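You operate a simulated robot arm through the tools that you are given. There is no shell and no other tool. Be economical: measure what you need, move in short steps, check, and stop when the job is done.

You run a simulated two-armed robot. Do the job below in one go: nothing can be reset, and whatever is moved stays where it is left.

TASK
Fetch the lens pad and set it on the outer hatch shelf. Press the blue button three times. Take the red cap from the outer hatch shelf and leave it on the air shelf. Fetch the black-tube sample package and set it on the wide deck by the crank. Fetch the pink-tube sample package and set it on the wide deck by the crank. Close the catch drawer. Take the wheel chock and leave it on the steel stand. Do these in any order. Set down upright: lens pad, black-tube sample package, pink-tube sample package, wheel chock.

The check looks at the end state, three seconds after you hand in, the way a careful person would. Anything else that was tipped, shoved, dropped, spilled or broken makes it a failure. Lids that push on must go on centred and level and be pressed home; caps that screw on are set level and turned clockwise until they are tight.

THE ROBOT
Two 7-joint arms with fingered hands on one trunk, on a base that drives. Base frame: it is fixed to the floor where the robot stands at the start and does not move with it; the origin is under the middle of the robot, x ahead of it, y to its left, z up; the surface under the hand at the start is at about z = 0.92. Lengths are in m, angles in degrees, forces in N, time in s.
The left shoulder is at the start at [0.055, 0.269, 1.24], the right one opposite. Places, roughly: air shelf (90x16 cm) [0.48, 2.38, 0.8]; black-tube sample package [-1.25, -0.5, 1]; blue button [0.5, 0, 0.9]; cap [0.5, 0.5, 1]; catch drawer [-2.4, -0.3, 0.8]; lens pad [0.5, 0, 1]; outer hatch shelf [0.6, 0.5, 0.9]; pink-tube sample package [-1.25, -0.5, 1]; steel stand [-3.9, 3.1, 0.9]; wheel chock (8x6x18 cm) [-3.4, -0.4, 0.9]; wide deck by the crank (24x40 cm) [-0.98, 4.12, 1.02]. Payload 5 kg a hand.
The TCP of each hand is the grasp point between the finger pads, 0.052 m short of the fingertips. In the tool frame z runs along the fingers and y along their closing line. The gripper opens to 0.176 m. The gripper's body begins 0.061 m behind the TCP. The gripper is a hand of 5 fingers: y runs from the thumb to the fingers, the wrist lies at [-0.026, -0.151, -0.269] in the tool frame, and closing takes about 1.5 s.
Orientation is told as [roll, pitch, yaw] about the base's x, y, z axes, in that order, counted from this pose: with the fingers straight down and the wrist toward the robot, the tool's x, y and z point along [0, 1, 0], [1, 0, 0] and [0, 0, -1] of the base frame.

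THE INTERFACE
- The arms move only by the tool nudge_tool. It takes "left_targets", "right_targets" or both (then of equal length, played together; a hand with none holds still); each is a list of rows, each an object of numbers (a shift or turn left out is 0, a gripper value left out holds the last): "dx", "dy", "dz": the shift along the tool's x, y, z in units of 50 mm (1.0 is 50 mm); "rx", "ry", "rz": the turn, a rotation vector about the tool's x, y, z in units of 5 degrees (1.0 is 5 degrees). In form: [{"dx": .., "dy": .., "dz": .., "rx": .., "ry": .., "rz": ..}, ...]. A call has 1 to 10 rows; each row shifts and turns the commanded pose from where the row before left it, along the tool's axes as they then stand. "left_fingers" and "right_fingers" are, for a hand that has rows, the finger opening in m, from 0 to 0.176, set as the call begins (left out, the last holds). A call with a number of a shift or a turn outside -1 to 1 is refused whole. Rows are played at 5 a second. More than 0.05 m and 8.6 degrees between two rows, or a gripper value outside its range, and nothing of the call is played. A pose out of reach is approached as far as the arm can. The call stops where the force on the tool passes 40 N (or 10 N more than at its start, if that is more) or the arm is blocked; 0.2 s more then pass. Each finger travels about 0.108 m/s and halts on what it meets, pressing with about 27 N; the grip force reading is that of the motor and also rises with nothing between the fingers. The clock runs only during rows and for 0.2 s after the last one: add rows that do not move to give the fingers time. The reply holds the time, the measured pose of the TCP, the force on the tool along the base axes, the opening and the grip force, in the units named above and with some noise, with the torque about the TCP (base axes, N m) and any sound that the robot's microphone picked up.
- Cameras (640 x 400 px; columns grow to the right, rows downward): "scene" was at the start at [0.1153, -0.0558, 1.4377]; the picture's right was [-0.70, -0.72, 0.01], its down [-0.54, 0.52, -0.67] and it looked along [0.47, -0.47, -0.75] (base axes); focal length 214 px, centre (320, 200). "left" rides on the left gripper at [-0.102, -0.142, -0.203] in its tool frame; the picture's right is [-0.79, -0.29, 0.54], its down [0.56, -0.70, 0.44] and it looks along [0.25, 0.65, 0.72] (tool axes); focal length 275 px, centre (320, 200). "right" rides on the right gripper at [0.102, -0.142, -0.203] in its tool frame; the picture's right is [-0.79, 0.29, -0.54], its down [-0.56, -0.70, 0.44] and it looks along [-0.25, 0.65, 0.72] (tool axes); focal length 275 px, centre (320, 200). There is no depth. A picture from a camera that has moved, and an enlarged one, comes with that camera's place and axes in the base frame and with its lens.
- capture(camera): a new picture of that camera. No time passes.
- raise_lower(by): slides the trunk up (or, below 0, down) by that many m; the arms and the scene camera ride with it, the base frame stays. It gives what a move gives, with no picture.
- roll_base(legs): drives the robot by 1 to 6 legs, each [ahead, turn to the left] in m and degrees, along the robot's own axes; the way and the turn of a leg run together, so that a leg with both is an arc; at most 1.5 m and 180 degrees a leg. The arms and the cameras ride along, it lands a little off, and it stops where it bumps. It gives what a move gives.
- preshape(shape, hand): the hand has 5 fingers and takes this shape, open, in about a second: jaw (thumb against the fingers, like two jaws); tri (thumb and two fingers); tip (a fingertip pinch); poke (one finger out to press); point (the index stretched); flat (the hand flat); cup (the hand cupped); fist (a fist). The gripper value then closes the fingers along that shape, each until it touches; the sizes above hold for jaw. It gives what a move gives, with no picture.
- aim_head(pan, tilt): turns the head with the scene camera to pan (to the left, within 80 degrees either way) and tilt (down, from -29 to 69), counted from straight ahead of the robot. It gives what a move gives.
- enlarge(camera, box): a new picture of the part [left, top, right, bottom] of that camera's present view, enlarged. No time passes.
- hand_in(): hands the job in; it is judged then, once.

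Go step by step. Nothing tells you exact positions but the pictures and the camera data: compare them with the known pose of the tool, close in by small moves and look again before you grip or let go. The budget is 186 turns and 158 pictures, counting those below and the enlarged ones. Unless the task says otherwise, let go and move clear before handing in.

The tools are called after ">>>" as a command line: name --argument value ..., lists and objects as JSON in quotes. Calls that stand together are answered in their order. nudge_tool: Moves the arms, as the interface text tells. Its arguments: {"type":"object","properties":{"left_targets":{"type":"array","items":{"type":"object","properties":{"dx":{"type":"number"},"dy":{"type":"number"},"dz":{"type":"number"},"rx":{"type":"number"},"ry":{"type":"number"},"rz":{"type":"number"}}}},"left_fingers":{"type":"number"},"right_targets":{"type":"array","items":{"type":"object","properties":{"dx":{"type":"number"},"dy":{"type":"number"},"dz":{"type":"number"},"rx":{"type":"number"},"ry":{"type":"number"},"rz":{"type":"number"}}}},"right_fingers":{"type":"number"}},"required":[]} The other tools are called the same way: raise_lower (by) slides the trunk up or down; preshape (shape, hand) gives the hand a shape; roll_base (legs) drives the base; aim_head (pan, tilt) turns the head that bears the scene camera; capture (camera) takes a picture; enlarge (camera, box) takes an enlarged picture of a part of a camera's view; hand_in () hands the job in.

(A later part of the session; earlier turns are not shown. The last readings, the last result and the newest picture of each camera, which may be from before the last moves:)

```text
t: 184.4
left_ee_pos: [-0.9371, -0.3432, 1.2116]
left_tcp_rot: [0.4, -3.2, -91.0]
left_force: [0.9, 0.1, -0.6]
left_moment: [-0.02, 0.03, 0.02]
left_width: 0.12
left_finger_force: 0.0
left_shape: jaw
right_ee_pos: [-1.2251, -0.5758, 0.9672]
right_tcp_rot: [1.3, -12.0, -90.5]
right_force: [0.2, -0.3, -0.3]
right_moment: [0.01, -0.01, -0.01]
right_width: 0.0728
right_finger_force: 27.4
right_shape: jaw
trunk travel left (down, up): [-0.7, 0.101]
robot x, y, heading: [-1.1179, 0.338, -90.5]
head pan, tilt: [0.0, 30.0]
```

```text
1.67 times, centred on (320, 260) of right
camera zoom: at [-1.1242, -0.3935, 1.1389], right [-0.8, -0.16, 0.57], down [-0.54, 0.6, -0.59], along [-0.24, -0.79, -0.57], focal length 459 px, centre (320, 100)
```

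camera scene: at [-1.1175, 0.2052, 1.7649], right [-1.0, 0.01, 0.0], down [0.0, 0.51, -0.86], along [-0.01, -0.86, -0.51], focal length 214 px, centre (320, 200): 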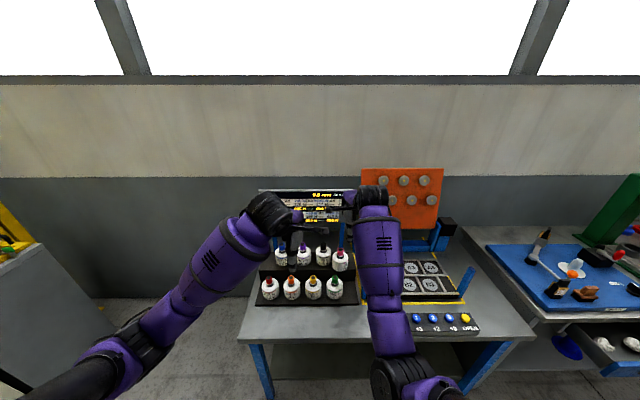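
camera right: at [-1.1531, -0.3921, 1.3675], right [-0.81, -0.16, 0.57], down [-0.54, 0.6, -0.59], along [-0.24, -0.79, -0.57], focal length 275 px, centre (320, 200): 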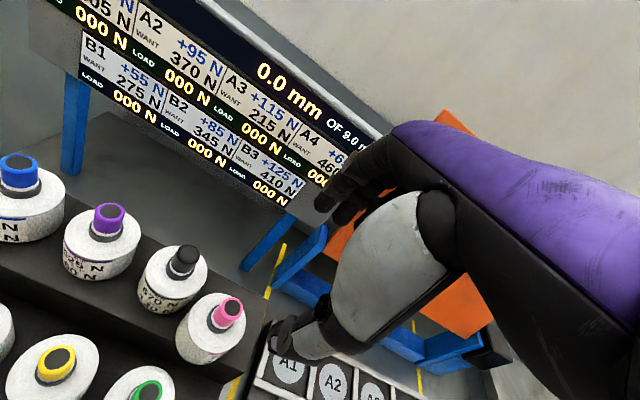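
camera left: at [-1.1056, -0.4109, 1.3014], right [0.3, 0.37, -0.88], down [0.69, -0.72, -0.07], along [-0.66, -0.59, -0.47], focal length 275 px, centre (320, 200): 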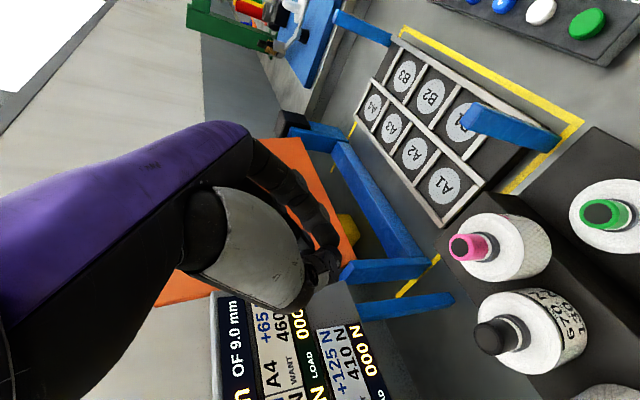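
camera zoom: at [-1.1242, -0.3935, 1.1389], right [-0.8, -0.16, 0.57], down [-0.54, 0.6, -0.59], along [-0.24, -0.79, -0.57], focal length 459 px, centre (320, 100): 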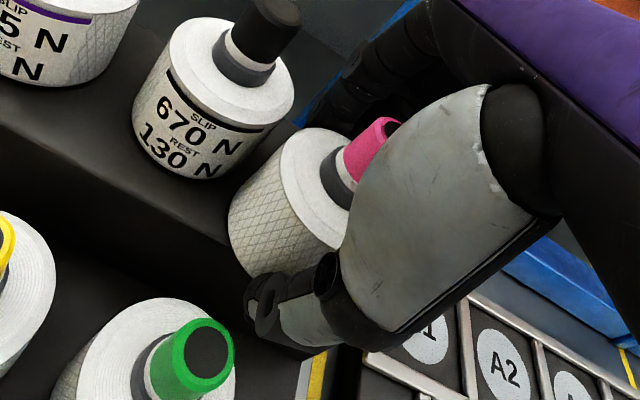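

Firm grip round the body (0.073 m). Lifting straight up.

>>> nudge_tool --right_targets '[{"dy": 0.04, "dz": -0.2}, {"dy": 0.09, "dz": -0.4}, {"dy": 0.12, "dz": -0.6}, {"dy": 0.12, "dz": -0.6}, {"dy": 0.12, "dz": -0.6}, {"dy": 0.12, "dz": -0.6}, {}]'

>>> capture --camera "right"

```text
t: 186.0
left_ee_pos: [-0.9367, -0.3431, 1.2094]
left_tcp_rot: [0.4, -3.2, -91.0]
left_force: [-0.3, -0.3, 0.1]
left_moment: [0.03, -0.04, 0.03]
left_width: 0.1201
left_finger_force: 0.2
left_shape: jaw
right_ee_pos: [-1.2258, -0.5755, 1.119]
right_tcp_rot: [1.3, -12.0, -90.5]
right_force: [-0.6, -0.3, -2.0]
right_moment: [0.05, -0.03, 0.07]
right_width: 0.0723
right_finger_force: 27.2
right_shape: jaw
trunk travel left (down, up): [-0.7, 0.101]
robot x, y, heading: [-1.117, 0.3319, -90.1]
head pan, tilt: [0.0, 30.0]
```

```text
49 pictures are left
camera right: at [-1.1264, -0.3926, 1.2918], right [-0.8, -0.16, 0.57], down [-0.54, 0.6, -0.59], along [-0.24, -0.78, -0.57], focal length 275 px, centre (320, 200)
```

right: 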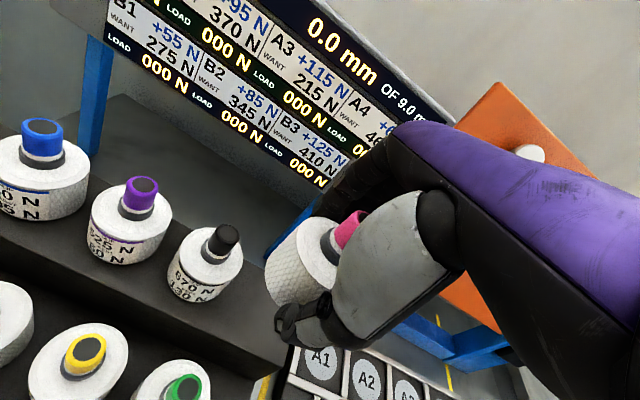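

Pink is held. Retracting the right hand, then bringing the left hand (tilted a bit more) over the black package.

>>> nudge_tool --right_targets '[{"dx": -0.4, "dy": -0.5, "dz": -0.2}, {"dx": -0.4, "dy": -0.6, "dz": -0.2}, {"dx": -0.4, "dy": -0.6, "dz": -0.2}, {"dx": -0.4, "dy": -0.6, "dz": -0.2}, {"dx": -0.4, "dy": -0.6, "dz": -0.2}, {"dx": -0.4, "dy": -0.6, "dz": -0.2}, {}]'

>>> nudge_tool --left_fingers 0.11 --left_targets '[{"rx": -0.6, "dx": -0.4}, {"rx": -0.6, "dx": -0.5, "dy": 0.4}, {"rx": -0.6, "dx": -0.5, "dy": 0.6}, {"rx": -0.6, "dx": -0.5, "dy": 0.6}, {"rx": -0.6, "dx": -0.5, "dy": 0.6}, {"dx": -0.5, "dy": 0.6}, {"dx": -0.5, "dy": 0.6}, {"dx": -0.4, "dy": 0.6}, {"dx": -0.2, "dy": 0.6}, {}]'

>>> capture --camera "left"

```text
t: 187.6
left_ee_pos: [-0.9358, -0.3457, 1.2101]
left_tcp_rot: [0.4, -3.1, -91.0]
left_force: [0.9, -1.6, -0.5]
left_moment: [0.12, 0.09, -0.08]
left_width: 0.1201
left_finger_force: 0.1
left_shape: jaw
right_ee_pos: [-1.3463, -0.39, 1.1399]
right_tcp_rot: [1.2, -11.9, -90.5]
right_force: [0.6, -1.2, -2.9]
right_moment: [0.06, 0.05, 0.02]
right_width: 0.0724
right_finger_force: 26.9
right_shape: jaw
trunk travel left (down, up): [-0.7, 0.101]
robot x, y, heading: [-1.1149, 0.3354, -90.3]
head pan, tilt: [0.0, 30.0]
```

```text
t: 189.8
left_ee_pos: [-1.1407, -0.5598, 1.2693]
left_tcp_rot: [0.4, -18.2, -91.0]
left_force: [-0.3, 0.7, 0.2]
left_moment: [-0.05, 0.02, 0.02]
left_width: 0.1101
left_finger_force: 0.1
left_shape: jaw
right_ee_pos: [-1.3466, -0.3885, 1.1422]
right_tcp_rot: [1.3, -12.1, -90.4]
right_force: [0.6, 0.4, -2.1]
right_moment: [-0.06, 0.05, -0.04]
right_width: 0.0724
right_finger_force: 26.3
right_shape: jaw
trunk travel left (down, up): [-0.7, 0.101]
robot x, y, heading: [-1.1106, 0.3326, -90.4]
head pan, tilt: [0.0, 30.0]
```

```text
48 pictures are left
camera left: at [-1.2387, -0.3596, 1.4157], right [-0.79, 0.12, -0.61], down [0.57, 0.52, -0.64], along [0.24, -0.85, -0.47], focal length 275 px, centre (320, 200)
```

left: 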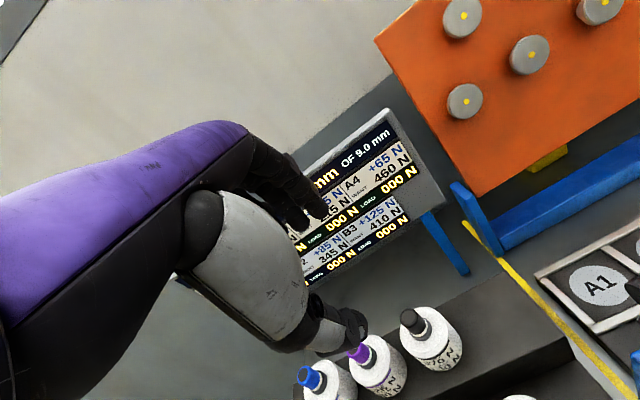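

>>> nudge_tool --left_targets '[{"dx": -0.08, "dy": -0.04, "dz": 0.7}, {"dy": -0.04, "dz": 0.7}, {"dy": -0.04, "dz": 0.7}, {"dy": -0.04, "dz": 0.7}, {"dz": 0.7}, {}]'

>>> enlarge --camera "left" --box '[180, 140, 460, 380]'

>>> enlarge --camera "scene" --box '[250, 170, 410, 310]'

```text
t: 191.2
left_ee_pos: [-1.1446, -0.6093, 1.101]
left_tcp_rot: [0.4, -18.2, -91.0]
left_force: [1.1, 1.3, 0.1]
left_moment: [-0.06, 0.01, 0.06]
left_width: 0.1104
left_finger_force: 0.1
left_shape: jaw
right_ee_pos: [-1.3475, -0.3892, 1.1415]
right_tcp_rot: [1.2, -12.0, -90.4]
right_force: [-0.2, 1.2, -1.0]
right_moment: [-0.07, 0.01, -0.04]
right_width: 0.0724
right_finger_force: 26.7
right_shape: jaw
trunk travel left (down, up): [-0.7, 0.101]
robot x, y, heading: [-1.1157, 0.338, -90.5]
head pan, tilt: [0.0, 30.0]
```

```text
1.67 times, centred on (320, 260) of left
camera zoom: at [-1.2425, -0.4077, 1.248], right [-0.79, 0.12, -0.61], down [0.57, 0.52, -0.64], along [0.24, -0.85, -0.47], focal length 459 px, centre (320, 100)
```

zoom: 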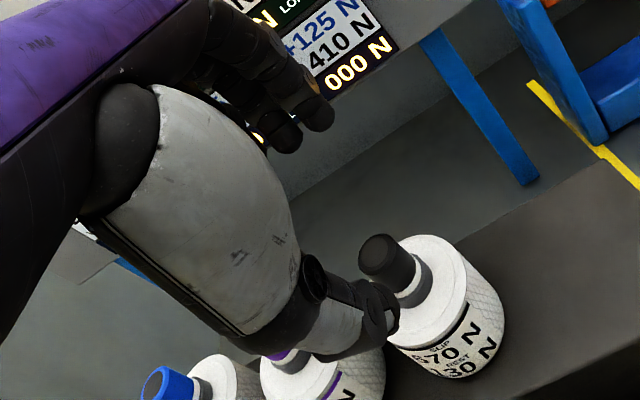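

```text
2.86 times, centred on (330, 240) of scene
camera zoom: at [-1.1174, 0.2079, 1.7652], right [-1.0, 0.01, 0.0], down [0.0, 0.51, -0.86], along [-0.01, -0.86, -0.51], focal length 613 px, centre (291, 86)
```

zoom: 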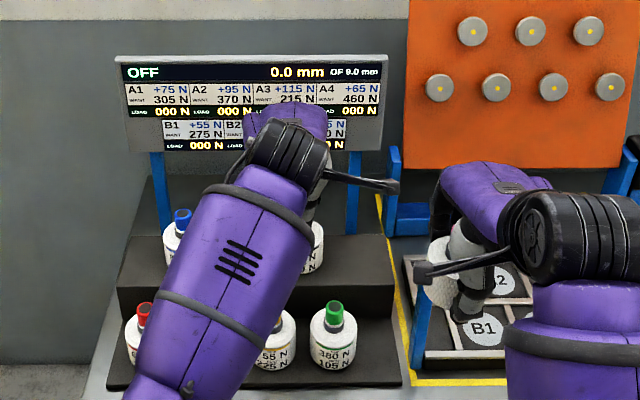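

>>> nudge_tool --left_targets '[{"dy": -0.12, "dz": 0.38}, {"dy": -0.12, "dz": 0.38}, {"dy": -0.12, "dz": 0.38}, {"dy": -0.12, "dz": 0.38}, {}]'

>>> enlarge --camera "left" --box '[180, 140, 460, 380]'

```text
t: 192.4
left_ee_pos: [-1.1432, -0.6106, 1.0208]
left_tcp_rot: [0.4, -18.2, -91.1]
left_force: [0.1, 0.3, -0.4]
left_moment: [0.02, 0.06, 0.0]
left_width: 0.1105
left_finger_force: 0.1
left_shape: jaw
right_ee_pos: [-1.3465, -0.3888, 1.1401]
right_tcp_rot: [1.2, -12.1, -90.5]
right_force: [0.6, 0.2, -3.2]
right_moment: [-0.01, 0.01, 0.0]
right_width: 0.0723
right_finger_force: 27.2
right_shape: jaw
trunk travel left (down, up): [-0.7, 0.101]
robot x, y, heading: [-1.1161, 0.3343, -90.7]
head pan, tilt: [0.0, 30.0]
```

```text
1.67 times, centred on (320, 260) of left
camera zoom: at [-1.2423, -0.4094, 1.1683], right [-0.78, 0.12, -0.61], down [0.57, 0.52, -0.64], along [0.24, -0.85, -0.47], focal length 459 px, centre (320, 100)
```

zoom: 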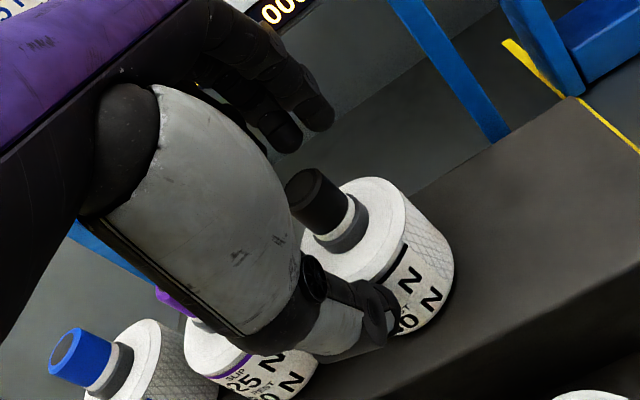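

>>> nudge_tool --left_targets '[{"dy": -0.11, "dz": 0.34}, {"dy": -0.11, "dz": 0.34}, {"dy": -0.1, "dz": 0.3}, {}]'

>>> nudge_tool --left_fingers 0.0 --left_targets '[{}, {}, {}, {}, {}, {}]'

>>> enlarge --camera "left" --box '[180, 140, 460, 380]'

```text
t: 193.5
left_ee_pos: [-1.1464, -0.5986, 0.9892]
left_tcp_rot: [0.2, -19.5, -91.0]
left_force: [1.2, 0.8, 0.6]
left_moment: [-0.07, 0.08, -0.02]
left_width: 0.1098
left_finger_force: 0.0
left_shape: jaw
right_ee_pos: [-1.348, -0.3719, 1.1496]
right_tcp_rot: [1.3, -12.8, -90.5]
right_force: [0.4, 1.2, -2.2]
right_moment: [-0.22, 0.0, -0.01]
right_width: 0.0717
right_finger_force: 27.0
right_shape: jaw
trunk travel left (down, up): [-0.7, 0.101]
robot x, y, heading: [-1.118, 0.3365, -90.3]
head pan, tilt: [0.0, 30.0]
stopped in row 4 (left hand): the force on the tool passed its limit at 43 N (the readings are from after the stop); the commanded pose is now the measured one
```

```text
t: 194.9
left_ee_pos: [-1.1453, -0.5984, 0.9859]
left_tcp_rot: [0.1, -19.4, -91.0]
left_force: [0.0, 0.0, 0.4]
left_moment: [0.03, 0.0, 0.04]
left_width: 0.077
left_finger_force: 27.3
left_shape: jaw
right_ee_pos: [-1.3462, -0.373, 1.1503]
right_tcp_rot: [1.3, -12.8, -90.4]
right_force: [0.1, 0.0, -1.9]
right_moment: [-0.02, -0.02, 0.01]
right_width: 0.0716
right_finger_force: 27.3
right_shape: jaw
trunk travel left (down, up): [-0.7, 0.101]
robot x, y, heading: [-1.1171, 0.3348, -90.4]
head pan, tilt: [0.0, 30.0]
```

```text
1.67 times, centred on (320, 260) of left
camera zoom: at [-1.2433, -0.3958, 1.1302], right [-0.79, 0.1, -0.61], down [0.57, 0.51, -0.65], along [0.24, -0.86, -0.46], focal length 459 px, centre (320, 100)
```

zoom: 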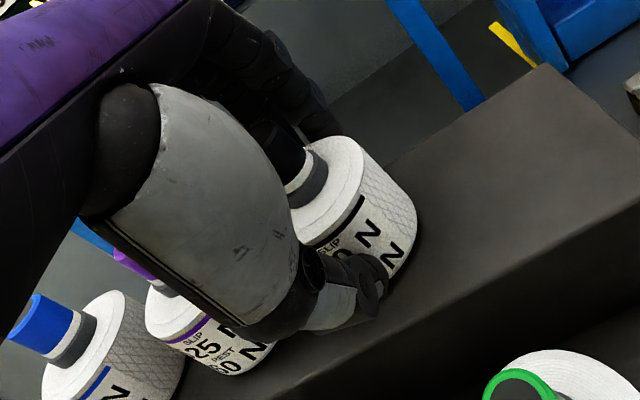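

Closed on the body at 0.077 m, a little high. Testing with a small lift.

>>> nudge_tool --left_targets '[{"dy": 0.06, "dz": -0.18}, {"dy": 0.13, "dz": -0.38}, {"dy": 0.15, "dz": -0.45}, {}]'

>>> enlarge --camera "left" --box '[180, 140, 460, 380]'

```text
t: 195.9
left_ee_pos: [-1.1297, -0.597, 1.0246]
left_tcp_rot: [1.3, -18.8, -91.0]
left_force: [0.2, -0.1, -3.4]
left_moment: [0.04, 0.06, -0.02]
left_width: 0.0774
left_finger_force: 26.4
left_shape: jaw
right_ee_pos: [-1.3473, -0.3747, 1.1494]
right_tcp_rot: [1.3, -12.8, -90.4]
right_force: [-0.1, -0.5, -2.4]
right_moment: [0.03, 0.04, -0.01]
right_width: 0.0716
right_finger_force: 27.0
right_shape: jaw
trunk travel left (down, up): [-0.7, 0.101]
robot x, y, heading: [-1.1147, 0.3328, -90.2]
head pan, tilt: [0.0, 30.0]
```

```text
1.67 times, centred on (320, 260) of left
camera zoom: at [-1.2313, -0.3958, 1.1683], right [-0.78, 0.1, -0.62], down [0.58, 0.52, -0.63], along [0.25, -0.85, -0.46], focal length 459 px, centre (320, 100)
```

zoom: 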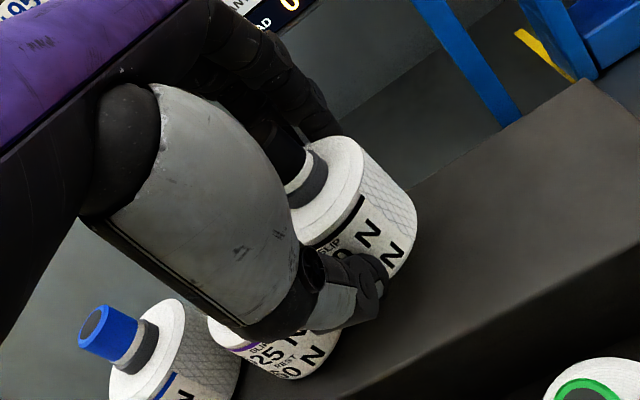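

It lifts. Continuing up.

>>> nudge_tool --left_targets '[{"dy": 0.15, "dz": -0.45}, {"dy": 0.15, "dz": -0.5}, {"dy": 0.15, "dz": -0.5}, {"dy": 0.15, "dz": -0.5}, {"dy": 0.1, "dz": -0.5}, {}]'

>>> capture --camera "left"

>>> capture --camera "scene"

```text
t: 197.5
left_ee_pos: [-1.0973, -0.5757, 1.1449]
left_tcp_rot: [3.7, -19.2, -90.6]
left_force: [2.5, 3.4, -0.2]
left_moment: [-0.14, 0.12, 0.01]
left_width: 0.076
left_finger_force: 27.2
left_shape: jaw
right_ee_pos: [-1.3461, -0.3543, 1.1622]
right_tcp_rot: [1.3, -13.8, -90.6]
right_force: [1.2, 2.8, -0.7]
right_moment: [-0.34, 0.18, -0.15]
right_width: 0.071
right_finger_force: 27.6
right_shape: jaw
trunk travel left (down, up): [-0.7, 0.101]
robot x, y, heading: [-1.1171, 0.3375, -90.7]
head pan, tilt: [0.0, 30.0]
stopped in row 6 (left hand): the arm was blocked; the commanded pose is now the measured one
```

```text
42 pictures are left
camera left: at [-1.2087, -0.3746, 1.2823], right [-0.75, 0.08, -0.65], down [0.59, 0.52, -0.61], along [0.29, -0.85, -0.44], focal length 275 px, centre (320, 200)
```

left: 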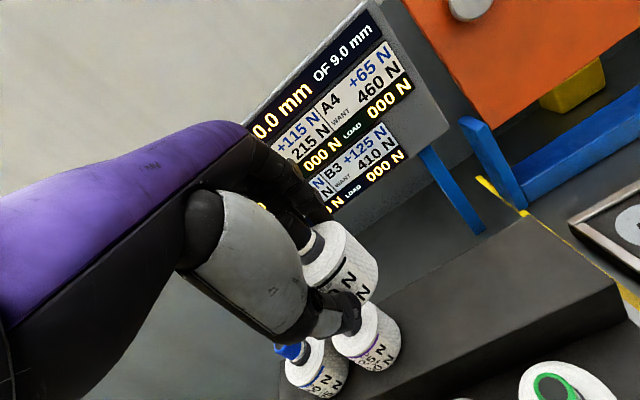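

```text
41 pictures are left
camera scene: at [-1.1167, 0.2123, 1.7655], right [-1.0, 0.01, 0.0], down [0.0, 0.51, -0.86], along [-0.01, -0.86, -0.51], focal length 214 px, centre (320, 200)
```

scene: 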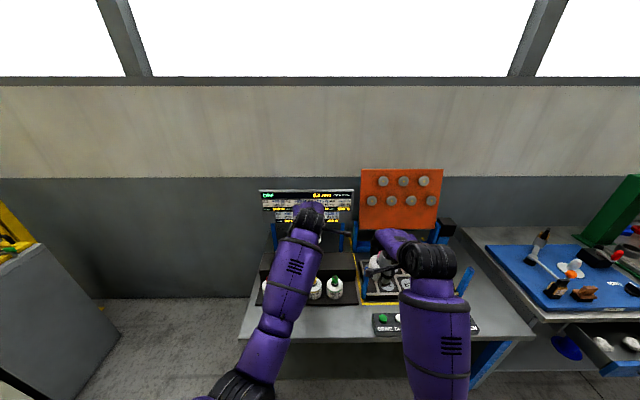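

Both packages are held. Backing away from the bench and turning around toward the deck.

>>> roll_base --legs '[[-0.7, 0]]'

>>> roll_base --legs '[[0, 170]]'

>>> aim_head --pan 0 --tilt 18

>>> capture --camera "scene"

```text
t: 202.6
left_ee_pos: [-1.0947, 0.1194, 1.1402]
left_tcp_rot: [3.7, -19.0, -90.7]
left_force: [0.5, 0.4, -2.3]
left_moment: [-0.01, 0.01, -0.04]
left_width: 0.0764
left_finger_force: 27.2
left_shape: jaw
right_ee_pos: [-1.3432, 0.3404, 1.1595]
right_tcp_rot: [1.2, -13.7, -90.8]
right_force: [0.7, 0.2, -1.9]
right_moment: [-0.04, -0.01, -0.02]
right_width: 0.0713
right_finger_force: 27.0
right_shape: jaw
trunk travel left (down, up): [-0.7, 0.101]
robot x, y, heading: [-1.114, 1.0327, -90.6]
head pan, tilt: [0.0, 30.0]
```

```text
t: 213.8
left_ee_pos: [-0.9566, 1.9251, 1.1503]
left_tcp_rot: [3.7, -19.5, 78.5]
left_force: [-3.4, 2.2, -3.5]
left_moment: [-0.18, -0.28, -0.18]
left_width: 0.0752
left_finger_force: 26.6
left_shape: jaw
right_ee_pos: [-0.7544, 1.6604, 1.1677]
right_tcp_rot: [1.2, -14.2, 78.3]
right_force: [-2.0, 1.9, -2.9]
right_moment: [-0.14, -0.21, -0.05]
right_width: 0.0708
right_finger_force: 27.0
right_shape: jaw
trunk travel left (down, up): [-0.7, 0.101]
robot x, y, heading: [-1.0706, 1.0262, 78.2]
head pan, tilt: [0.0, 30.0]
```

```text
t: 214.5
left_ee_pos: [-0.9613, 1.9055, 1.1657]
left_tcp_rot: [3.6, -20.7, 78.5]
left_force: [-2.9, -2.7, -0.5]
left_moment: [0.1, -0.29, -0.11]
left_width: 0.0751
left_finger_force: 26.9
left_shape: jaw
right_ee_pos: [-0.7591, 1.6408, 1.1802]
right_tcp_rot: [1.3, -15.3, 78.5]
right_force: [-3.3, -2.7, -0.8]
right_moment: [0.15, -0.35, -0.16]
right_width: 0.0707
right_finger_force: 26.8
right_shape: jaw
trunk travel left (down, up): [-0.7, 0.101]
robot x, y, heading: [-1.069, 1.0321, 78.7]
head pan, tilt: [0.0, 18.0]
```

```text
40 pictures are left
camera scene: at [-1.0461, 1.1514, 1.7848], right [0.98, -0.2, 0.0], down [-0.06, -0.31, -0.95], along [0.19, 0.93, -0.32], focal length 214 px, centre (320, 200)
```

scene: 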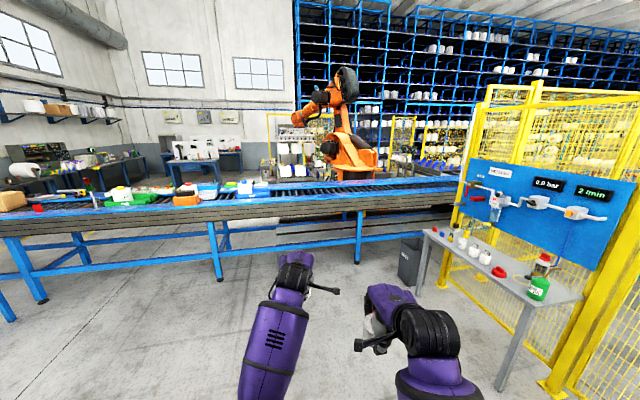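

The deck should be on the conveyor at about column 282. Driving closer.

>>> roll_base --legs '[[0, 9], [1.35, 0]]'

>>> raise_lower --by 0.09

>>> aim_head --pan 0 --tilt 28

>>> capture --camera "scene"

```text
t: 224.6
left_ee_pos: [-1.0405, 3.2699, 1.1626]
left_tcp_rot: [3.7, -20.3, 87.6]
left_force: [-0.6, 0.2, -3.1]
left_moment: [-0.03, 0.0, 0.03]
left_width: 0.0751
left_finger_force: 26.7
left_shape: jaw
right_ee_pos: [-0.7977, 3.0411, 1.1779]
right_tcp_rot: [1.4, -15.0, 87.5]
right_force: [-0.5, 0.0, -2.7]
right_moment: [0.0, -0.01, 0.03]
right_width: 0.0708
right_finger_force: 27.0
right_shape: jaw
trunk travel left (down, up): [-0.7, 0.101]
robot x, y, heading: [-1.0077, 2.3815, 87.6]
head pan, tilt: [0.0, 18.0]
```

```text
t: 225.9
left_ee_pos: [-1.0544, 3.2556, 1.2607]
left_tcp_rot: [5.0, -21.2, 87.5]
left_force: [-0.1, -1.6, -1.7]
left_moment: [0.05, 0.03, 0.01]
left_width: 0.0745
left_finger_force: 27.4
left_shape: jaw
right_ee_pos: [-0.797, 3.0242, 1.2761]
right_tcp_rot: [1.4, -15.8, 87.5]
right_force: [0.1, -1.6, -3.3]
right_moment: [0.07, 0.0, -0.03]
right_width: 0.0706
right_finger_force: 26.8
right_shape: jaw
trunk travel left (down, up): [-0.79, 0.011]
robot x, y, heading: [-1.0106, 2.3869, 87.8]
head pan, tilt: [0.0, 18.0]
```

```text
t: 226.6
left_ee_pos: [-1.0551, 3.2583, 1.259]
left_tcp_rot: [5.0, -21.2, 87.7]
left_force: [0.1, 0.6, -3.2]
left_moment: [-0.05, -0.06, -0.05]
left_width: 0.0747
left_finger_force: 27.1
left_shape: jaw
right_ee_pos: [-0.7982, 3.0252, 1.276]
right_tcp_rot: [1.4, -15.8, 87.6]
right_force: [0.1, 1.2, -3.0]
right_moment: [-0.05, -0.01, 0.0]
right_width: 0.0708
right_finger_force: 27.3
right_shape: jaw
trunk travel left (down, up): [-0.79, 0.011]
robot x, y, heading: [-1.0046, 2.3882, 87.4]
head pan, tilt: [0.0, 28.0]
```

```text
39 pictures are left
camera scene: at [-1.0033, 2.5122, 1.8582], right [1.0, -0.04, 0.0], down [-0.02, -0.48, -0.88], along [0.04, 0.88, -0.48], focal length 214 px, centre (320, 200)
```

scene: 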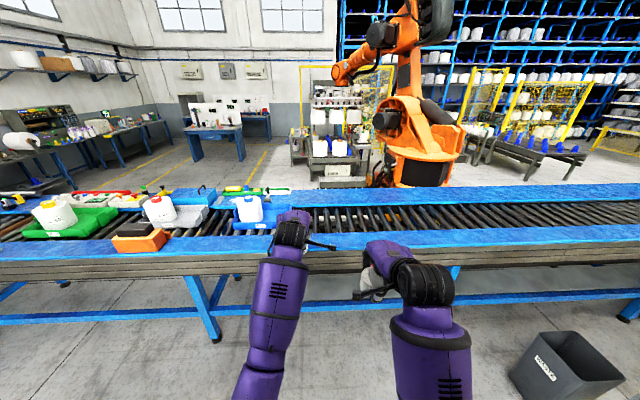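

>>> enlarge --camera "scene" --box '[200, 150, 420, 290]'

```text
2.86 times, centred on (310, 220) of scene
camera zoom: at [-1.0033, 2.5122, 1.8582], right [1.0, -0.04, 0.0], down [-0.02, -0.48, -0.88], along [0.04, 0.88, -0.48], focal length 613 px, centre (349, 143)
```

zoom: 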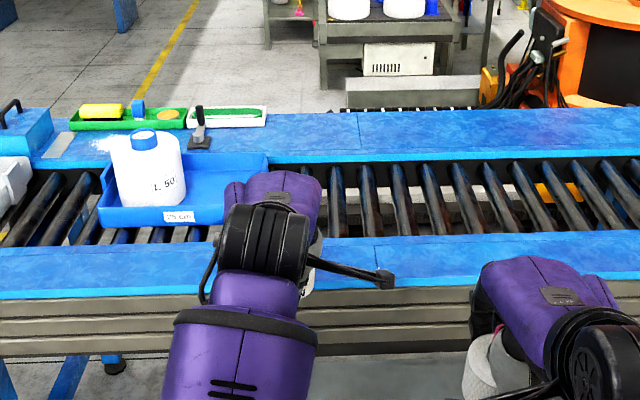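

The wide deck is the far blue plate right of the crank (y ≈ 3.94–4.25, z ≈ 1.02). I'll correct the hands' tilt so both packages hang upright and drive in.

>>> nudge_tool --left_targets '[{"rx": 0.18, "ry": -0.5}, {"rx": 0.18, "ry": -0.5}, {}, {}]' --right_targets '[{"rx": 0.38}, {"rx": 0.38}, {}, {}]'

>>> roll_base --legs '[[0.55, 0]]'

>>> aim_head --pan 0 --tilt 40

>>> capture --camera "scene"

```text
t: 227.6
left_ee_pos: [-1.0573, 3.2576, 1.2545]
left_tcp_rot: [0.1, -19.1, 87.7]
left_force: [0.7, 0.4, -1.3]
left_moment: [-0.07, -0.04, -0.04]
left_width: 0.0751
left_finger_force: 26.9
left_shape: jaw
right_ee_pos: [-0.7996, 3.0264, 1.2762]
right_tcp_rot: [1.4, -12.0, 87.6]
right_force: [-0.7, -0.6, -3.6]
right_moment: [-0.05, -0.02, -0.01]
right_width: 0.0707
right_finger_force: 26.8
right_shape: jaw
trunk travel left (down, up): [-0.79, 0.011]
robot x, y, heading: [-1.008, 2.3822, 87.6]
head pan, tilt: [0.0, 28.0]
```

```text
t: 231.8
left_ee_pos: [-1.035, 3.8098, 1.2567]
left_tcp_rot: [0.1, -19.4, 87.9]
left_force: [0.7, 0.9, -3.8]
left_moment: [-0.06, 0.01, 0.0]
left_width: 0.0751
left_finger_force: 27.0
left_shape: jaw
right_ee_pos: [-0.7762, 3.577, 1.2767]
right_tcp_rot: [1.3, -11.9, 87.7]
right_force: [0.1, 0.8, -3.0]
right_moment: [-0.03, -0.01, 0.0]
right_width: 0.0708
right_finger_force: 26.8
right_shape: jaw
trunk travel left (down, up): [-0.79, 0.011]
robot x, y, heading: [-0.9822, 2.9331, 87.9]
head pan, tilt: [0.0, 28.0]
```

```text
t: 232.5
left_ee_pos: [-1.0421, 3.7909, 1.2742]
left_tcp_rot: [0.6, -20.4, 87.9]
left_force: [-0.1, -2.7, -0.3]
left_moment: [0.14, 0.01, 0.06]
left_width: 0.0747
left_finger_force: 27.1
left_shape: jaw
right_ee_pos: [-0.7784, 3.5567, 1.2867]
right_tcp_rot: [1.4, -13.0, 87.7]
right_force: [-1.8, -1.8, -0.8]
right_moment: [0.22, -0.1, -0.11]
right_width: 0.0703
right_finger_force: 26.5
right_shape: jaw
trunk travel left (down, up): [-0.79, 0.011]
robot x, y, heading: [-0.9857, 2.9355, 87.8]
head pan, tilt: [0.0, 40.0]
```

```text
37 pictures are left
camera scene: at [-0.9809, 3.0511, 1.8403], right [1.0, -0.04, 0.0], down [-0.03, -0.65, -0.76], along [0.03, 0.76, -0.65], focal length 214 px, centre (320, 200)
```

scene: 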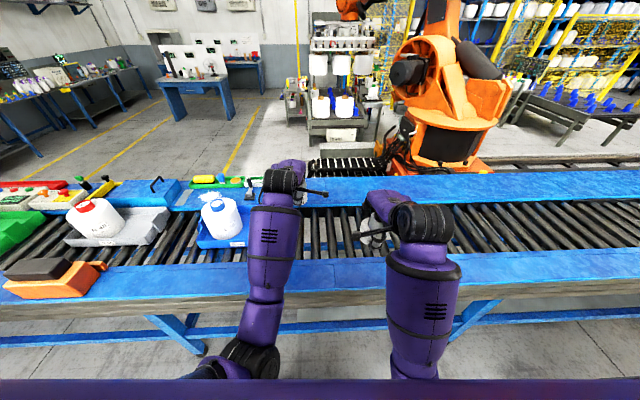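

>>> roll_base --legs '[[0.15, 0]]'

>>> nudge_tool --left_targets '[{"rx": 0.1, "dy": 0.4}, {"rx": 0.1, "dy": 0.6, "dz": 0.15}, {"dy": 0.6, "dz": 0.15}, {"dz": 0.1}, {}, {}, {}]' --right_targets '[{"rx": 0.1, "dx": 0.2, "dy": 0.6, "dz": 0.1}, {"rx": 0.1, "dx": 0.3, "dy": 0.8, "dz": 0.1}, {"dx": 0.3, "dy": 0.8, "dz": 0.1}, {"dx": 0.3, "dy": 0.8, "dz": 0.1}, {"dx": 0.3, "dy": 0.8, "dz": 0.1}, {"dx": 0.3, "dy": 0.8, "dz": 0.1}, {}]'

>>> capture --camera "scene"

```text
t: 234.2
left_ee_pos: [-1.0375, 3.9476, 1.2671]
left_tcp_rot: [0.8, -20.1, 87.9]
left_force: [-0.1, -0.1, -3.3]
left_moment: [-0.05, 0.0, -0.02]
left_width: 0.0748
left_finger_force: 27.5
left_shape: jaw
right_ee_pos: [-0.7699, 3.7124, 1.2839]
right_tcp_rot: [1.4, -12.7, 87.7]
right_force: [0.0, 0.9, -2.5]
right_moment: [-0.1, 0.03, 0.01]
right_width: 0.0705
right_finger_force: 26.7
right_shape: jaw
trunk travel left (down, up): [-0.79, 0.011]
robot x, y, heading: [-0.9771, 3.0862, 88.0]
head pan, tilt: [0.0, 40.0]
```

```text
t: 235.8
left_ee_pos: [-1.0479, 4.013, 1.2787]
left_tcp_rot: [1.5, -19.6, 88.2]
left_force: [0.6, -0.5, -2.5]
left_moment: [-0.05, 0.02, 0.02]
left_width: 0.0746
left_finger_force: 27.3
left_shape: jaw
right_ee_pos: [-0.8436, 3.9297, 1.3115]
right_tcp_rot: [1.0, -12.3, 87.7]
right_force: [0.0, -0.5, -1.6]
right_moment: [0.05, 0.01, 0.02]
right_width: 0.0706
right_finger_force: 27.1
right_shape: jaw
trunk travel left (down, up): [-0.79, 0.011]
robot x, y, heading: [-0.9794, 3.0853, 87.5]
head pan, tilt: [0.0, 40.0]
```

```text
36 pictures are left
camera scene: at [-0.9736, 3.2084, 1.8398], right [1.0, -0.04, 0.0], down [-0.03, -0.65, -0.76], along [0.03, 0.76, -0.65], focal length 214 px, centre (320, 200)
```

scene: 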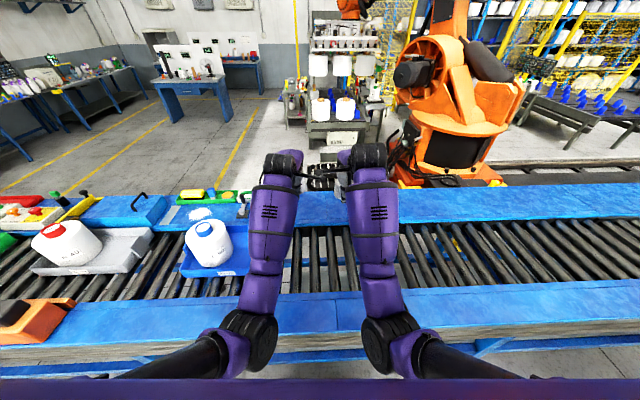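

Lowering the trunk 0.1 m so the arms have better reach, then extend the left hand a bit (and outwards) over the deck.

>>> raise_lower --by -0.1

>>> nudge_tool --left_targets '[{"dx": 0.3, "dy": 0.4, "dz": 0.1, "ry": -0.15}, {"dx": 0.4, "dy": 0.4, "dz": 0.1, "ry": -0.15}, {"dx": 0.4, "dy": 0.4, "dz": 0.1}, {}, {}]'

>>> capture --camera "left"

>>> capture --camera "right"

```text
t: 237.1
left_ee_pos: [-1.052, 4.014, 1.1785]
left_tcp_rot: [2.1, -19.6, 88.2]
left_force: [-0.3, -0.2, -1.8]
left_moment: [0.0, -0.02, 0.02]
left_width: 0.0748
left_finger_force: 27.0
left_shape: jaw
right_ee_pos: [-0.8395, 3.9301, 1.213]
right_tcp_rot: [0.8, -12.4, 87.5]
right_force: [0.4, 0.3, -2.3]
right_moment: [0.02, -0.03, 0.0]
right_width: 0.0706
right_finger_force: 27.1
right_shape: jaw
trunk travel left (down, up): [-0.69, 0.111]
robot x, y, heading: [-0.9801, 3.0852, 87.8]
head pan, tilt: [0.0, 40.0]
```

```text
t: 238.3
left_ee_pos: [-1.0898, 4.0755, 1.1937]
left_tcp_rot: [-0.9, -19.8, 88.0]
left_force: [-1.5, 1.0, -2.7]
left_moment: [-0.06, -0.09, -0.04]
left_width: 0.0746
left_finger_force: 27.1
left_shape: jaw
right_ee_pos: [-0.8402, 3.931, 1.2135]
right_tcp_rot: [0.8, -12.4, 87.6]
right_force: [0.7, -0.3, -2.3]
right_moment: [0.01, -0.1, -0.02]
right_width: 0.0707
right_finger_force: 27.4
right_shape: jaw
trunk travel left (down, up): [-0.69, 0.111]
robot x, y, heading: [-0.9791, 3.0877, 87.8]
head pan, tilt: [0.0, 40.0]
```

```text
35 pictures are left
camera left: at [-0.9962, 3.8702, 1.3372], right [0.8, -0.12, -0.59], down [-0.57, -0.49, -0.66], along [-0.21, 0.86, -0.46], focal length 275 px, centre (320, 200)
```

left: 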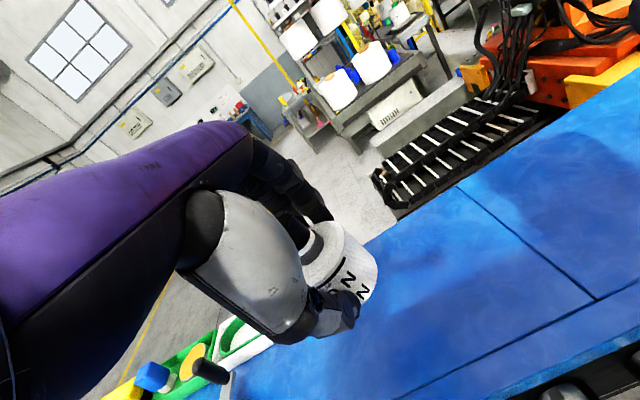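

```text
34 pictures are left
camera right: at [-0.9457, 3.7537, 1.383], right [0.8, 0.13, 0.58], down [0.53, -0.61, -0.59], along [0.28, 0.78, -0.56], focal length 275 px, centre (320, 200)
```

right: 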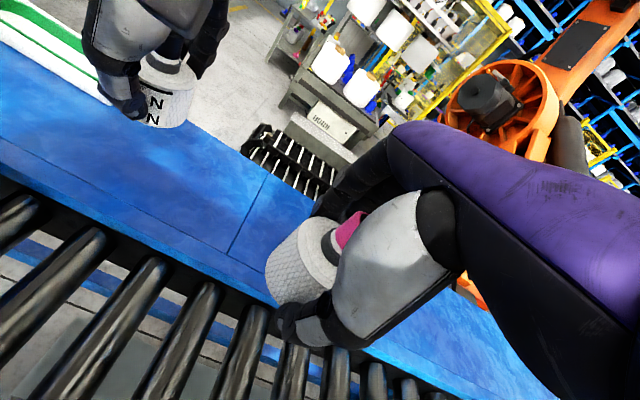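

Black package is over the deck at about (-1.09, 4.09), well inside its edges. Lowering it.

>>> nudge_tool --left_targets '[{"dy": -0.12, "dz": 0.33, "ry": 0.15}, {"dy": -0.12, "dz": 0.33}, {"dy": -0.12, "dz": 0.33}, {}]'

>>> nudge_tool --left_targets '[{"dy": -0.05, "dz": 0.15}, {"dy": -0.05, "dz": 0.15}, {}]'

>>> enlarge --camera "right" --box '[0, 0, 300, 200]'

```text
t: 239.3
left_ee_pos: [-1.0875, 4.0743, 1.1401]
left_tcp_rot: [0.1, -19.9, 87.9]
left_force: [1.0, 0.5, -3.2]
left_moment: [0.02, 0.01, -0.04]
left_width: 0.0748
left_finger_force: 26.5
left_shape: jaw
right_ee_pos: [-0.8406, 3.9296, 1.2134]
right_tcp_rot: [0.8, -12.5, 87.4]
right_force: [-0.1, 1.2, -3.0]
right_moment: [0.01, -0.05, 0.0]
right_width: 0.0705
right_finger_force: 26.8
right_shape: jaw
trunk travel left (down, up): [-0.69, 0.111]
robot x, y, heading: [-0.9774, 3.088, 87.6]
head pan, tilt: [0.0, 40.0]
```

```text
t: 240.1
left_ee_pos: [-1.0871, 4.0764, 1.125]
left_tcp_rot: [0.0, -20.0, 88.0]
left_force: [-0.2, -0.2, -2.2]
left_moment: [-0.04, -0.03, 0.01]
left_width: 0.0751
left_finger_force: 26.9
left_shape: jaw
right_ee_pos: [-0.8397, 3.9292, 1.2138]
right_tcp_rot: [0.8, -12.5, 87.6]
right_force: [-0.1, 0.3, -2.7]
right_moment: [-0.02, 0.0, -0.03]
right_width: 0.0701
right_finger_force: 27.5
right_shape: jaw
trunk travel left (down, up): [-0.69, 0.111]
robot x, y, heading: [-0.9779, 3.0875, 87.6]
head pan, tilt: [0.0, 40.0]
```

```text
2.00 times, centred on (150, 100) of right
camera zoom: at [-0.9453, 3.7529, 1.3827], right [0.81, 0.13, 0.58], down [0.53, -0.61, -0.59], along [0.28, 0.78, -0.56], focal length 551 px, centre (660, 400)
```

zoom: 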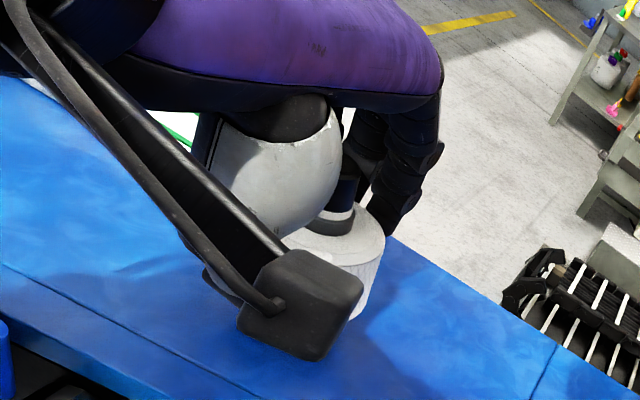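

>>> nudge_tool --left_targets '[{"dy": -0.03, "dz": 0.09}, {}]'

>>> nudge_tool --left_targets '[{"dy": -0.03, "dz": 0.09}, {}]'

>>> nudge_tool --left_targets '[{"dy": -0.03, "dz": 0.09}, {}]'

```text
t: 240.7
left_ee_pos: [-1.088, 4.0769, 1.1209]
left_tcp_rot: [0.1, -19.9, 87.9]
left_force: [0.8, -1.0, -2.4]
left_moment: [-0.01, 0.01, 0.02]
left_width: 0.0744
left_finger_force: 26.7
left_shape: jaw
right_ee_pos: [-0.8399, 3.9285, 1.2124]
right_tcp_rot: [0.8, -12.4, 87.7]
right_force: [-0.2, 0.1, -3.4]
right_moment: [0.02, 0.01, -0.01]
right_width: 0.0704
right_finger_force: 27.3
right_shape: jaw
trunk travel left (down, up): [-0.69, 0.111]
robot x, y, heading: [-0.9767, 3.0915, 87.7]
head pan, tilt: [0.0, 40.0]
```

```text
t: 241.3
left_ee_pos: [-1.088, 4.0755, 1.1163]
left_tcp_rot: [0.0, -19.8, 87.9]
left_force: [-0.8, 0.4, -3.0]
left_moment: [-0.03, -0.02, 0.0]
left_width: 0.0749
left_finger_force: 27.0
left_shape: jaw
right_ee_pos: [-0.8399, 3.9305, 1.2121]
right_tcp_rot: [0.8, -12.5, 87.6]
right_force: [-0.4, 0.4, -1.1]
right_moment: [0.02, 0.0, 0.03]
right_width: 0.0704
right_finger_force: 26.9
right_shape: jaw
trunk travel left (down, up): [-0.69, 0.111]
robot x, y, heading: [-0.9803, 3.0853, 87.4]
head pan, tilt: [0.0, 40.0]
```

```text
t: 241.9
left_ee_pos: [-1.088, 4.0751, 1.1101]
left_tcp_rot: [0.0, -19.8, 87.9]
left_force: [0.1, 0.2, -3.1]
left_moment: [-0.05, -0.01, 0.0]
left_width: 0.0748
left_finger_force: 27.5
left_shape: jaw
right_ee_pos: [-0.8399, 3.9303, 1.2129]
right_tcp_rot: [0.8, -12.5, 87.6]
right_force: [-0.2, 0.1, -2.3]
right_moment: [0.02, 0.02, 0.0]
right_width: 0.0705
right_finger_force: 27.3
right_shape: jaw
trunk travel left (down, up): [-0.69, 0.111]
robot x, y, heading: [-0.9766, 3.0893, 87.5]
head pan, tilt: [0.0, 40.0]
```

>>> nudge_tool --left_targets '[{"dy": -0.03, "dz": 0.09}, {}]'

>>> nudge_tool --left_targets '[{"dy": -0.03, "dz": 0.09}, {}]'

>>> nudge_tool --left_targets '[{"dy": -0.03, "dz": 0.09}, {}]'

>>> enlarge --camera "left" --box '[220, 180, 440, 360]'

```text
t: 242.5
left_ee_pos: [-1.0886, 4.0749, 1.1063]
left_tcp_rot: [0.1, -20.0, 87.9]
left_force: [0.6, -0.2, -3.4]
left_moment: [-0.05, 0.0, 0.03]
left_width: 0.0749
left_finger_force: 26.8
left_shape: jaw
right_ee_pos: [-0.8393, 3.9315, 1.2137]
right_tcp_rot: [0.8, -12.5, 87.5]
right_force: [-0.4, 0.8, -2.6]
right_moment: [0.04, -0.04, -0.01]
right_width: 0.0705
right_finger_force: 27.0
right_shape: jaw
trunk travel left (down, up): [-0.69, 0.111]
robot x, y, heading: [-0.9792, 3.0833, 87.7]
head pan, tilt: [0.0, 40.0]
```

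```text
t: 243.1
left_ee_pos: [-1.0875, 4.076, 1.1016]
left_tcp_rot: [0.0, -19.8, 87.9]
left_force: [-0.8, -0.2, -1.6]
left_moment: [-0.03, 0.0, -0.01]
left_width: 0.0745
left_finger_force: 27.2
left_shape: jaw
right_ee_pos: [-0.8398, 3.9298, 1.2138]
right_tcp_rot: [0.8, -12.4, 87.5]
right_force: [-0.6, -0.3, -2.2]
right_moment: [0.0, -0.02, -0.01]
right_width: 0.0704
right_finger_force: 27.0
right_shape: jaw
trunk travel left (down, up): [-0.69, 0.111]
robot x, y, heading: [-0.9795, 3.0919, 87.6]
head pan, tilt: [0.0, 40.0]
```

```text
t: 243.7
left_ee_pos: [-1.0889, 4.0759, 1.0965]
left_tcp_rot: [0.0, -20.0, 87.9]
left_force: [0.9, -0.1, -2.6]
left_moment: [-0.05, -0.01, -0.02]
left_width: 0.0748
left_finger_force: 26.5
left_shape: jaw
right_ee_pos: [-0.8395, 3.9304, 1.2129]
right_tcp_rot: [0.8, -12.5, 87.6]
right_force: [-0.3, 0.1, -3.1]
right_moment: [0.03, 0.03, -0.01]
right_width: 0.0702
right_finger_force: 27.4
right_shape: jaw
trunk travel left (down, up): [-0.69, 0.111]
robot x, y, heading: [-0.9799, 3.0869, 87.7]
head pan, tilt: [0.0, 40.0]
```

```text
2.22 times, centred on (330, 270) of left
camera zoom: at [-0.9923, 3.8707, 1.2392], right [0.79, -0.12, -0.61], down [-0.58, -0.49, -0.66], along [-0.22, 0.86, -0.45], focal length 612 px, centre (298, 44)
```

zoom: 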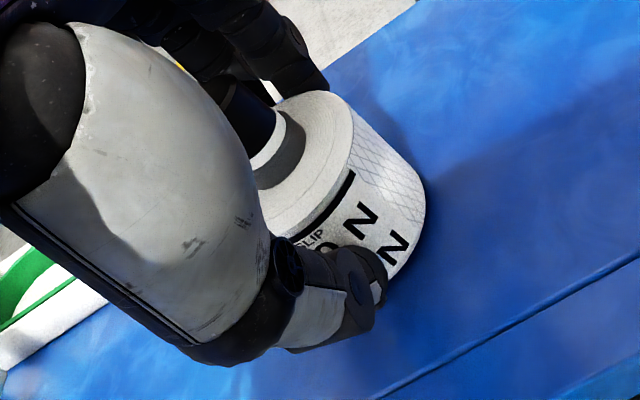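

Nearly down; continuing till contact.

>>> nudge_tool --left_targets '[{"dy": -0.03, "dz": 0.09}, {}]'

>>> nudge_tool --left_targets '[{"dy": -0.03, "dz": 0.09}, {}]'

>>> nudge_tool --left_targets '[{"dy": -0.03, "dz": 0.09}, {}]'

```text
t: 244.3
left_ee_pos: [-1.0881, 4.0764, 1.0935]
left_tcp_rot: [-0.1, -20.1, 87.9]
left_force: [1.0, -0.7, 11.1]
left_moment: [-0.32, 0.07, 0.03]
left_width: 0.0761
left_finger_force: 27.0
left_shape: jaw
right_ee_pos: [-0.84, 3.929, 1.2143]
right_tcp_rot: [0.8, -12.5, 87.5]
right_force: [0.2, -0.1, -2.5]
right_moment: [-0.01, -0.03, -0.03]
right_width: 0.0705
right_finger_force: 27.6
right_shape: jaw
trunk travel left (down, up): [-0.69, 0.111]
robot x, y, heading: [-0.9794, 3.0863, 87.9]
head pan, tilt: [0.0, 40.0]
```

```text
t: 244.9
left_ee_pos: [-1.0878, 4.0755, 1.0926]
left_tcp_rot: [-0.1, -20.1, 87.9]
left_force: [0.7, -3.4, 28.7]
left_moment: [-0.82, 0.08, 0.06]
left_width: 0.0784
left_finger_force: 26.8
left_shape: jaw
right_ee_pos: [-0.8384, 3.9292, 1.2147]
right_tcp_rot: [0.9, -12.7, 87.5]
right_force: [-0.1, 0.2, -3.9]
right_moment: [0.02, 0.01, -0.02]
right_width: 0.0706
right_finger_force: 26.4
right_shape: jaw
trunk travel left (down, up): [-0.69, 0.111]
robot x, y, heading: [-0.9805, 3.0862, 87.7]
head pan, tilt: [0.0, 40.0]
```

```text
t: 245.3
left_ee_pos: [-1.0873, 4.0614, 1.1026]
left_tcp_rot: [-0.2, -21.1, 88.0]
left_force: [0.3, -1.9, -1.7]
left_moment: [0.09, 0.01, 0.05]
left_width: 0.0748
left_finger_force: 26.9
left_shape: jaw
right_ee_pos: [-0.8371, 3.9132, 1.2239]
right_tcp_rot: [0.6, -13.4, 87.4]
right_force: [1.1, -2.6, -2.9]
right_moment: [0.19, 0.14, -0.02]
right_width: 0.0708
right_finger_force: 26.8
right_shape: jaw
trunk travel left (down, up): [-0.69, 0.111]
robot x, y, heading: [-0.9818, 3.0851, 87.7]
head pan, tilt: [0.0, 40.0]
stopped in row 2 (left hand): the force on the tool passed its limit at 41 N (the readings are from after the stop); the commanded pose is now the measured one
```

Contact at 1.0935; the stop recoiled it slightly. Re-levelling, lowering again to light contact, then release.

>>> nudge_tool --left_targets '[{"rx": 0.24}, {"dy": -0.03, "dz": 0.09}, {}]'

>>> nudge_tool --left_targets '[{"dy": -0.03, "dz": 0.07}, {}]'

```text
t: 246.1
left_ee_pos: [-1.087, 4.0639, 1.0963]
left_tcp_rot: [0.0, -19.9, 88.0]
left_force: [-0.2, 1.7, -3.0]
left_moment: [-0.09, -0.02, 0.03]
left_width: 0.0751
left_finger_force: 26.7
left_shape: jaw
right_ee_pos: [-0.8378, 3.9151, 1.2224]
right_tcp_rot: [0.8, -13.1, 87.5]
right_force: [0.4, 1.1, -2.9]
right_moment: [-0.02, 0.03, -0.02]
right_width: 0.0707
right_finger_force: 26.3
right_shape: jaw
trunk travel left (down, up): [-0.69, 0.111]
robot x, y, heading: [-0.9796, 3.0917, 87.7]
head pan, tilt: [0.0, 40.0]
```

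```text
t: 246.7
left_ee_pos: [-1.0871, 4.0624, 1.0947]
left_tcp_rot: [-0.1, -20.0, 88.1]
left_force: [0.2, -2.0, 7.7]
left_moment: [-0.29, 0.02, -0.01]
left_width: 0.0755
left_finger_force: 27.1
left_shape: jaw
right_ee_pos: [-0.8395, 3.9131, 1.2231]
right_tcp_rot: [0.6, -13.3, 87.4]
right_force: [-0.2, -0.5, -3.1]
right_moment: [0.0, 0.0, -0.01]
right_width: 0.0706
right_finger_force: 26.3
right_shape: jaw
trunk travel left (down, up): [-0.69, 0.111]
robot x, y, heading: [-0.9805, 3.0871, 87.7]
head pan, tilt: [0.0, 40.0]
```

>>> nudge_tool --left_fingers 0.115 --left_targets '[{}, {}, {}, {}]'

>>> enlarge --camera "left" --box '[220, 180, 440, 360]'

>>> nudge_tool --left_targets '[{"dy": 0.08, "dz": -0.22}, {"dy": 0.16, "dz": -0.45}, {"dy": 0.2, "dz": -0.55}, {"dy": 0.2, "dz": -0.55}, {"dy": 0.2, "dz": -0.55}, {"dy": 0.2, "dz": -0.55}, {}]'

>>> capture --camera "right"

```text
t: 247.7
left_ee_pos: [-1.0882, 4.0637, 1.0932]
left_tcp_rot: [-0.2, -19.8, 88.1]
left_force: [-0.2, 0.8, -0.2]
left_moment: [0.03, 0.03, 0.01]
left_width: 0.1145
left_finger_force: 0.0
left_shape: jaw
right_ee_pos: [-0.8374, 3.9143, 1.2234]
right_tcp_rot: [0.7, -13.2, 87.5]
right_force: [-0.2, 0.3, -2.7]
right_moment: [0.03, 0.0, -0.03]
right_width: 0.0706
right_finger_force: 27.1
right_shape: jaw
trunk travel left (down, up): [-0.69, 0.111]
robot x, y, heading: [-0.9789, 3.0878, 87.8]
head pan, tilt: [0.0, 40.0]
```

```text
2.22 times, centred on (330, 270) of left
camera zoom: at [-0.9922, 3.8582, 1.235], right [0.79, -0.12, -0.6], down [-0.57, -0.49, -0.66], along [-0.22, 0.86, -0.45], focal length 612 px, centre (298, 44)
```

zoom: 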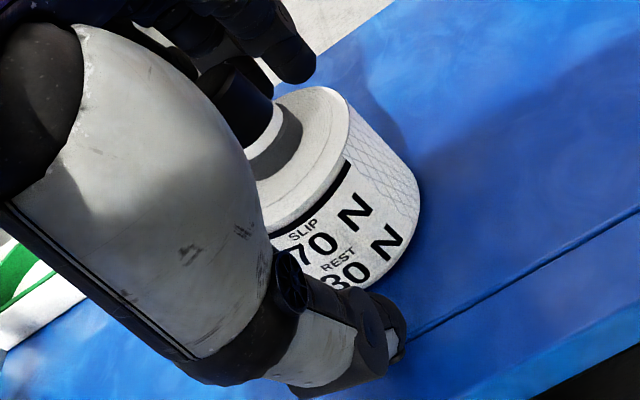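

```text
t: 249.3
left_ee_pos: [-1.0887, 4.0628, 1.2455]
left_tcp_rot: [-0.1, -19.8, 88.0]
left_force: [0.1, 0.6, 0.0]
left_moment: [-0.04, -0.03, -0.04]
left_width: 0.1146
left_finger_force: 0.1
left_shape: jaw
right_ee_pos: [-0.8389, 3.9158, 1.2242]
right_tcp_rot: [0.6, -13.3, 87.5]
right_force: [-0.2, 0.7, -3.1]
right_moment: [0.0, -0.02, 0.01]
right_width: 0.0705
right_finger_force: 27.4
right_shape: jaw
trunk travel left (down, up): [-0.69, 0.111]
robot x, y, heading: [-0.9756, 3.0875, 88.1]
head pan, tilt: [0.0, 40.0]
```

```text
30 pictures are left
camera right: at [-0.945, 3.7356, 1.3902], right [0.8, 0.12, 0.58], down [0.53, -0.6, -0.6], along [0.28, 0.79, -0.55], focal length 275 px, centre (320, 200)
```

right: 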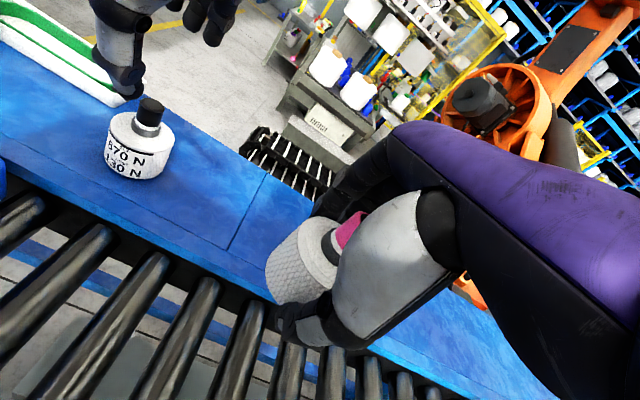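

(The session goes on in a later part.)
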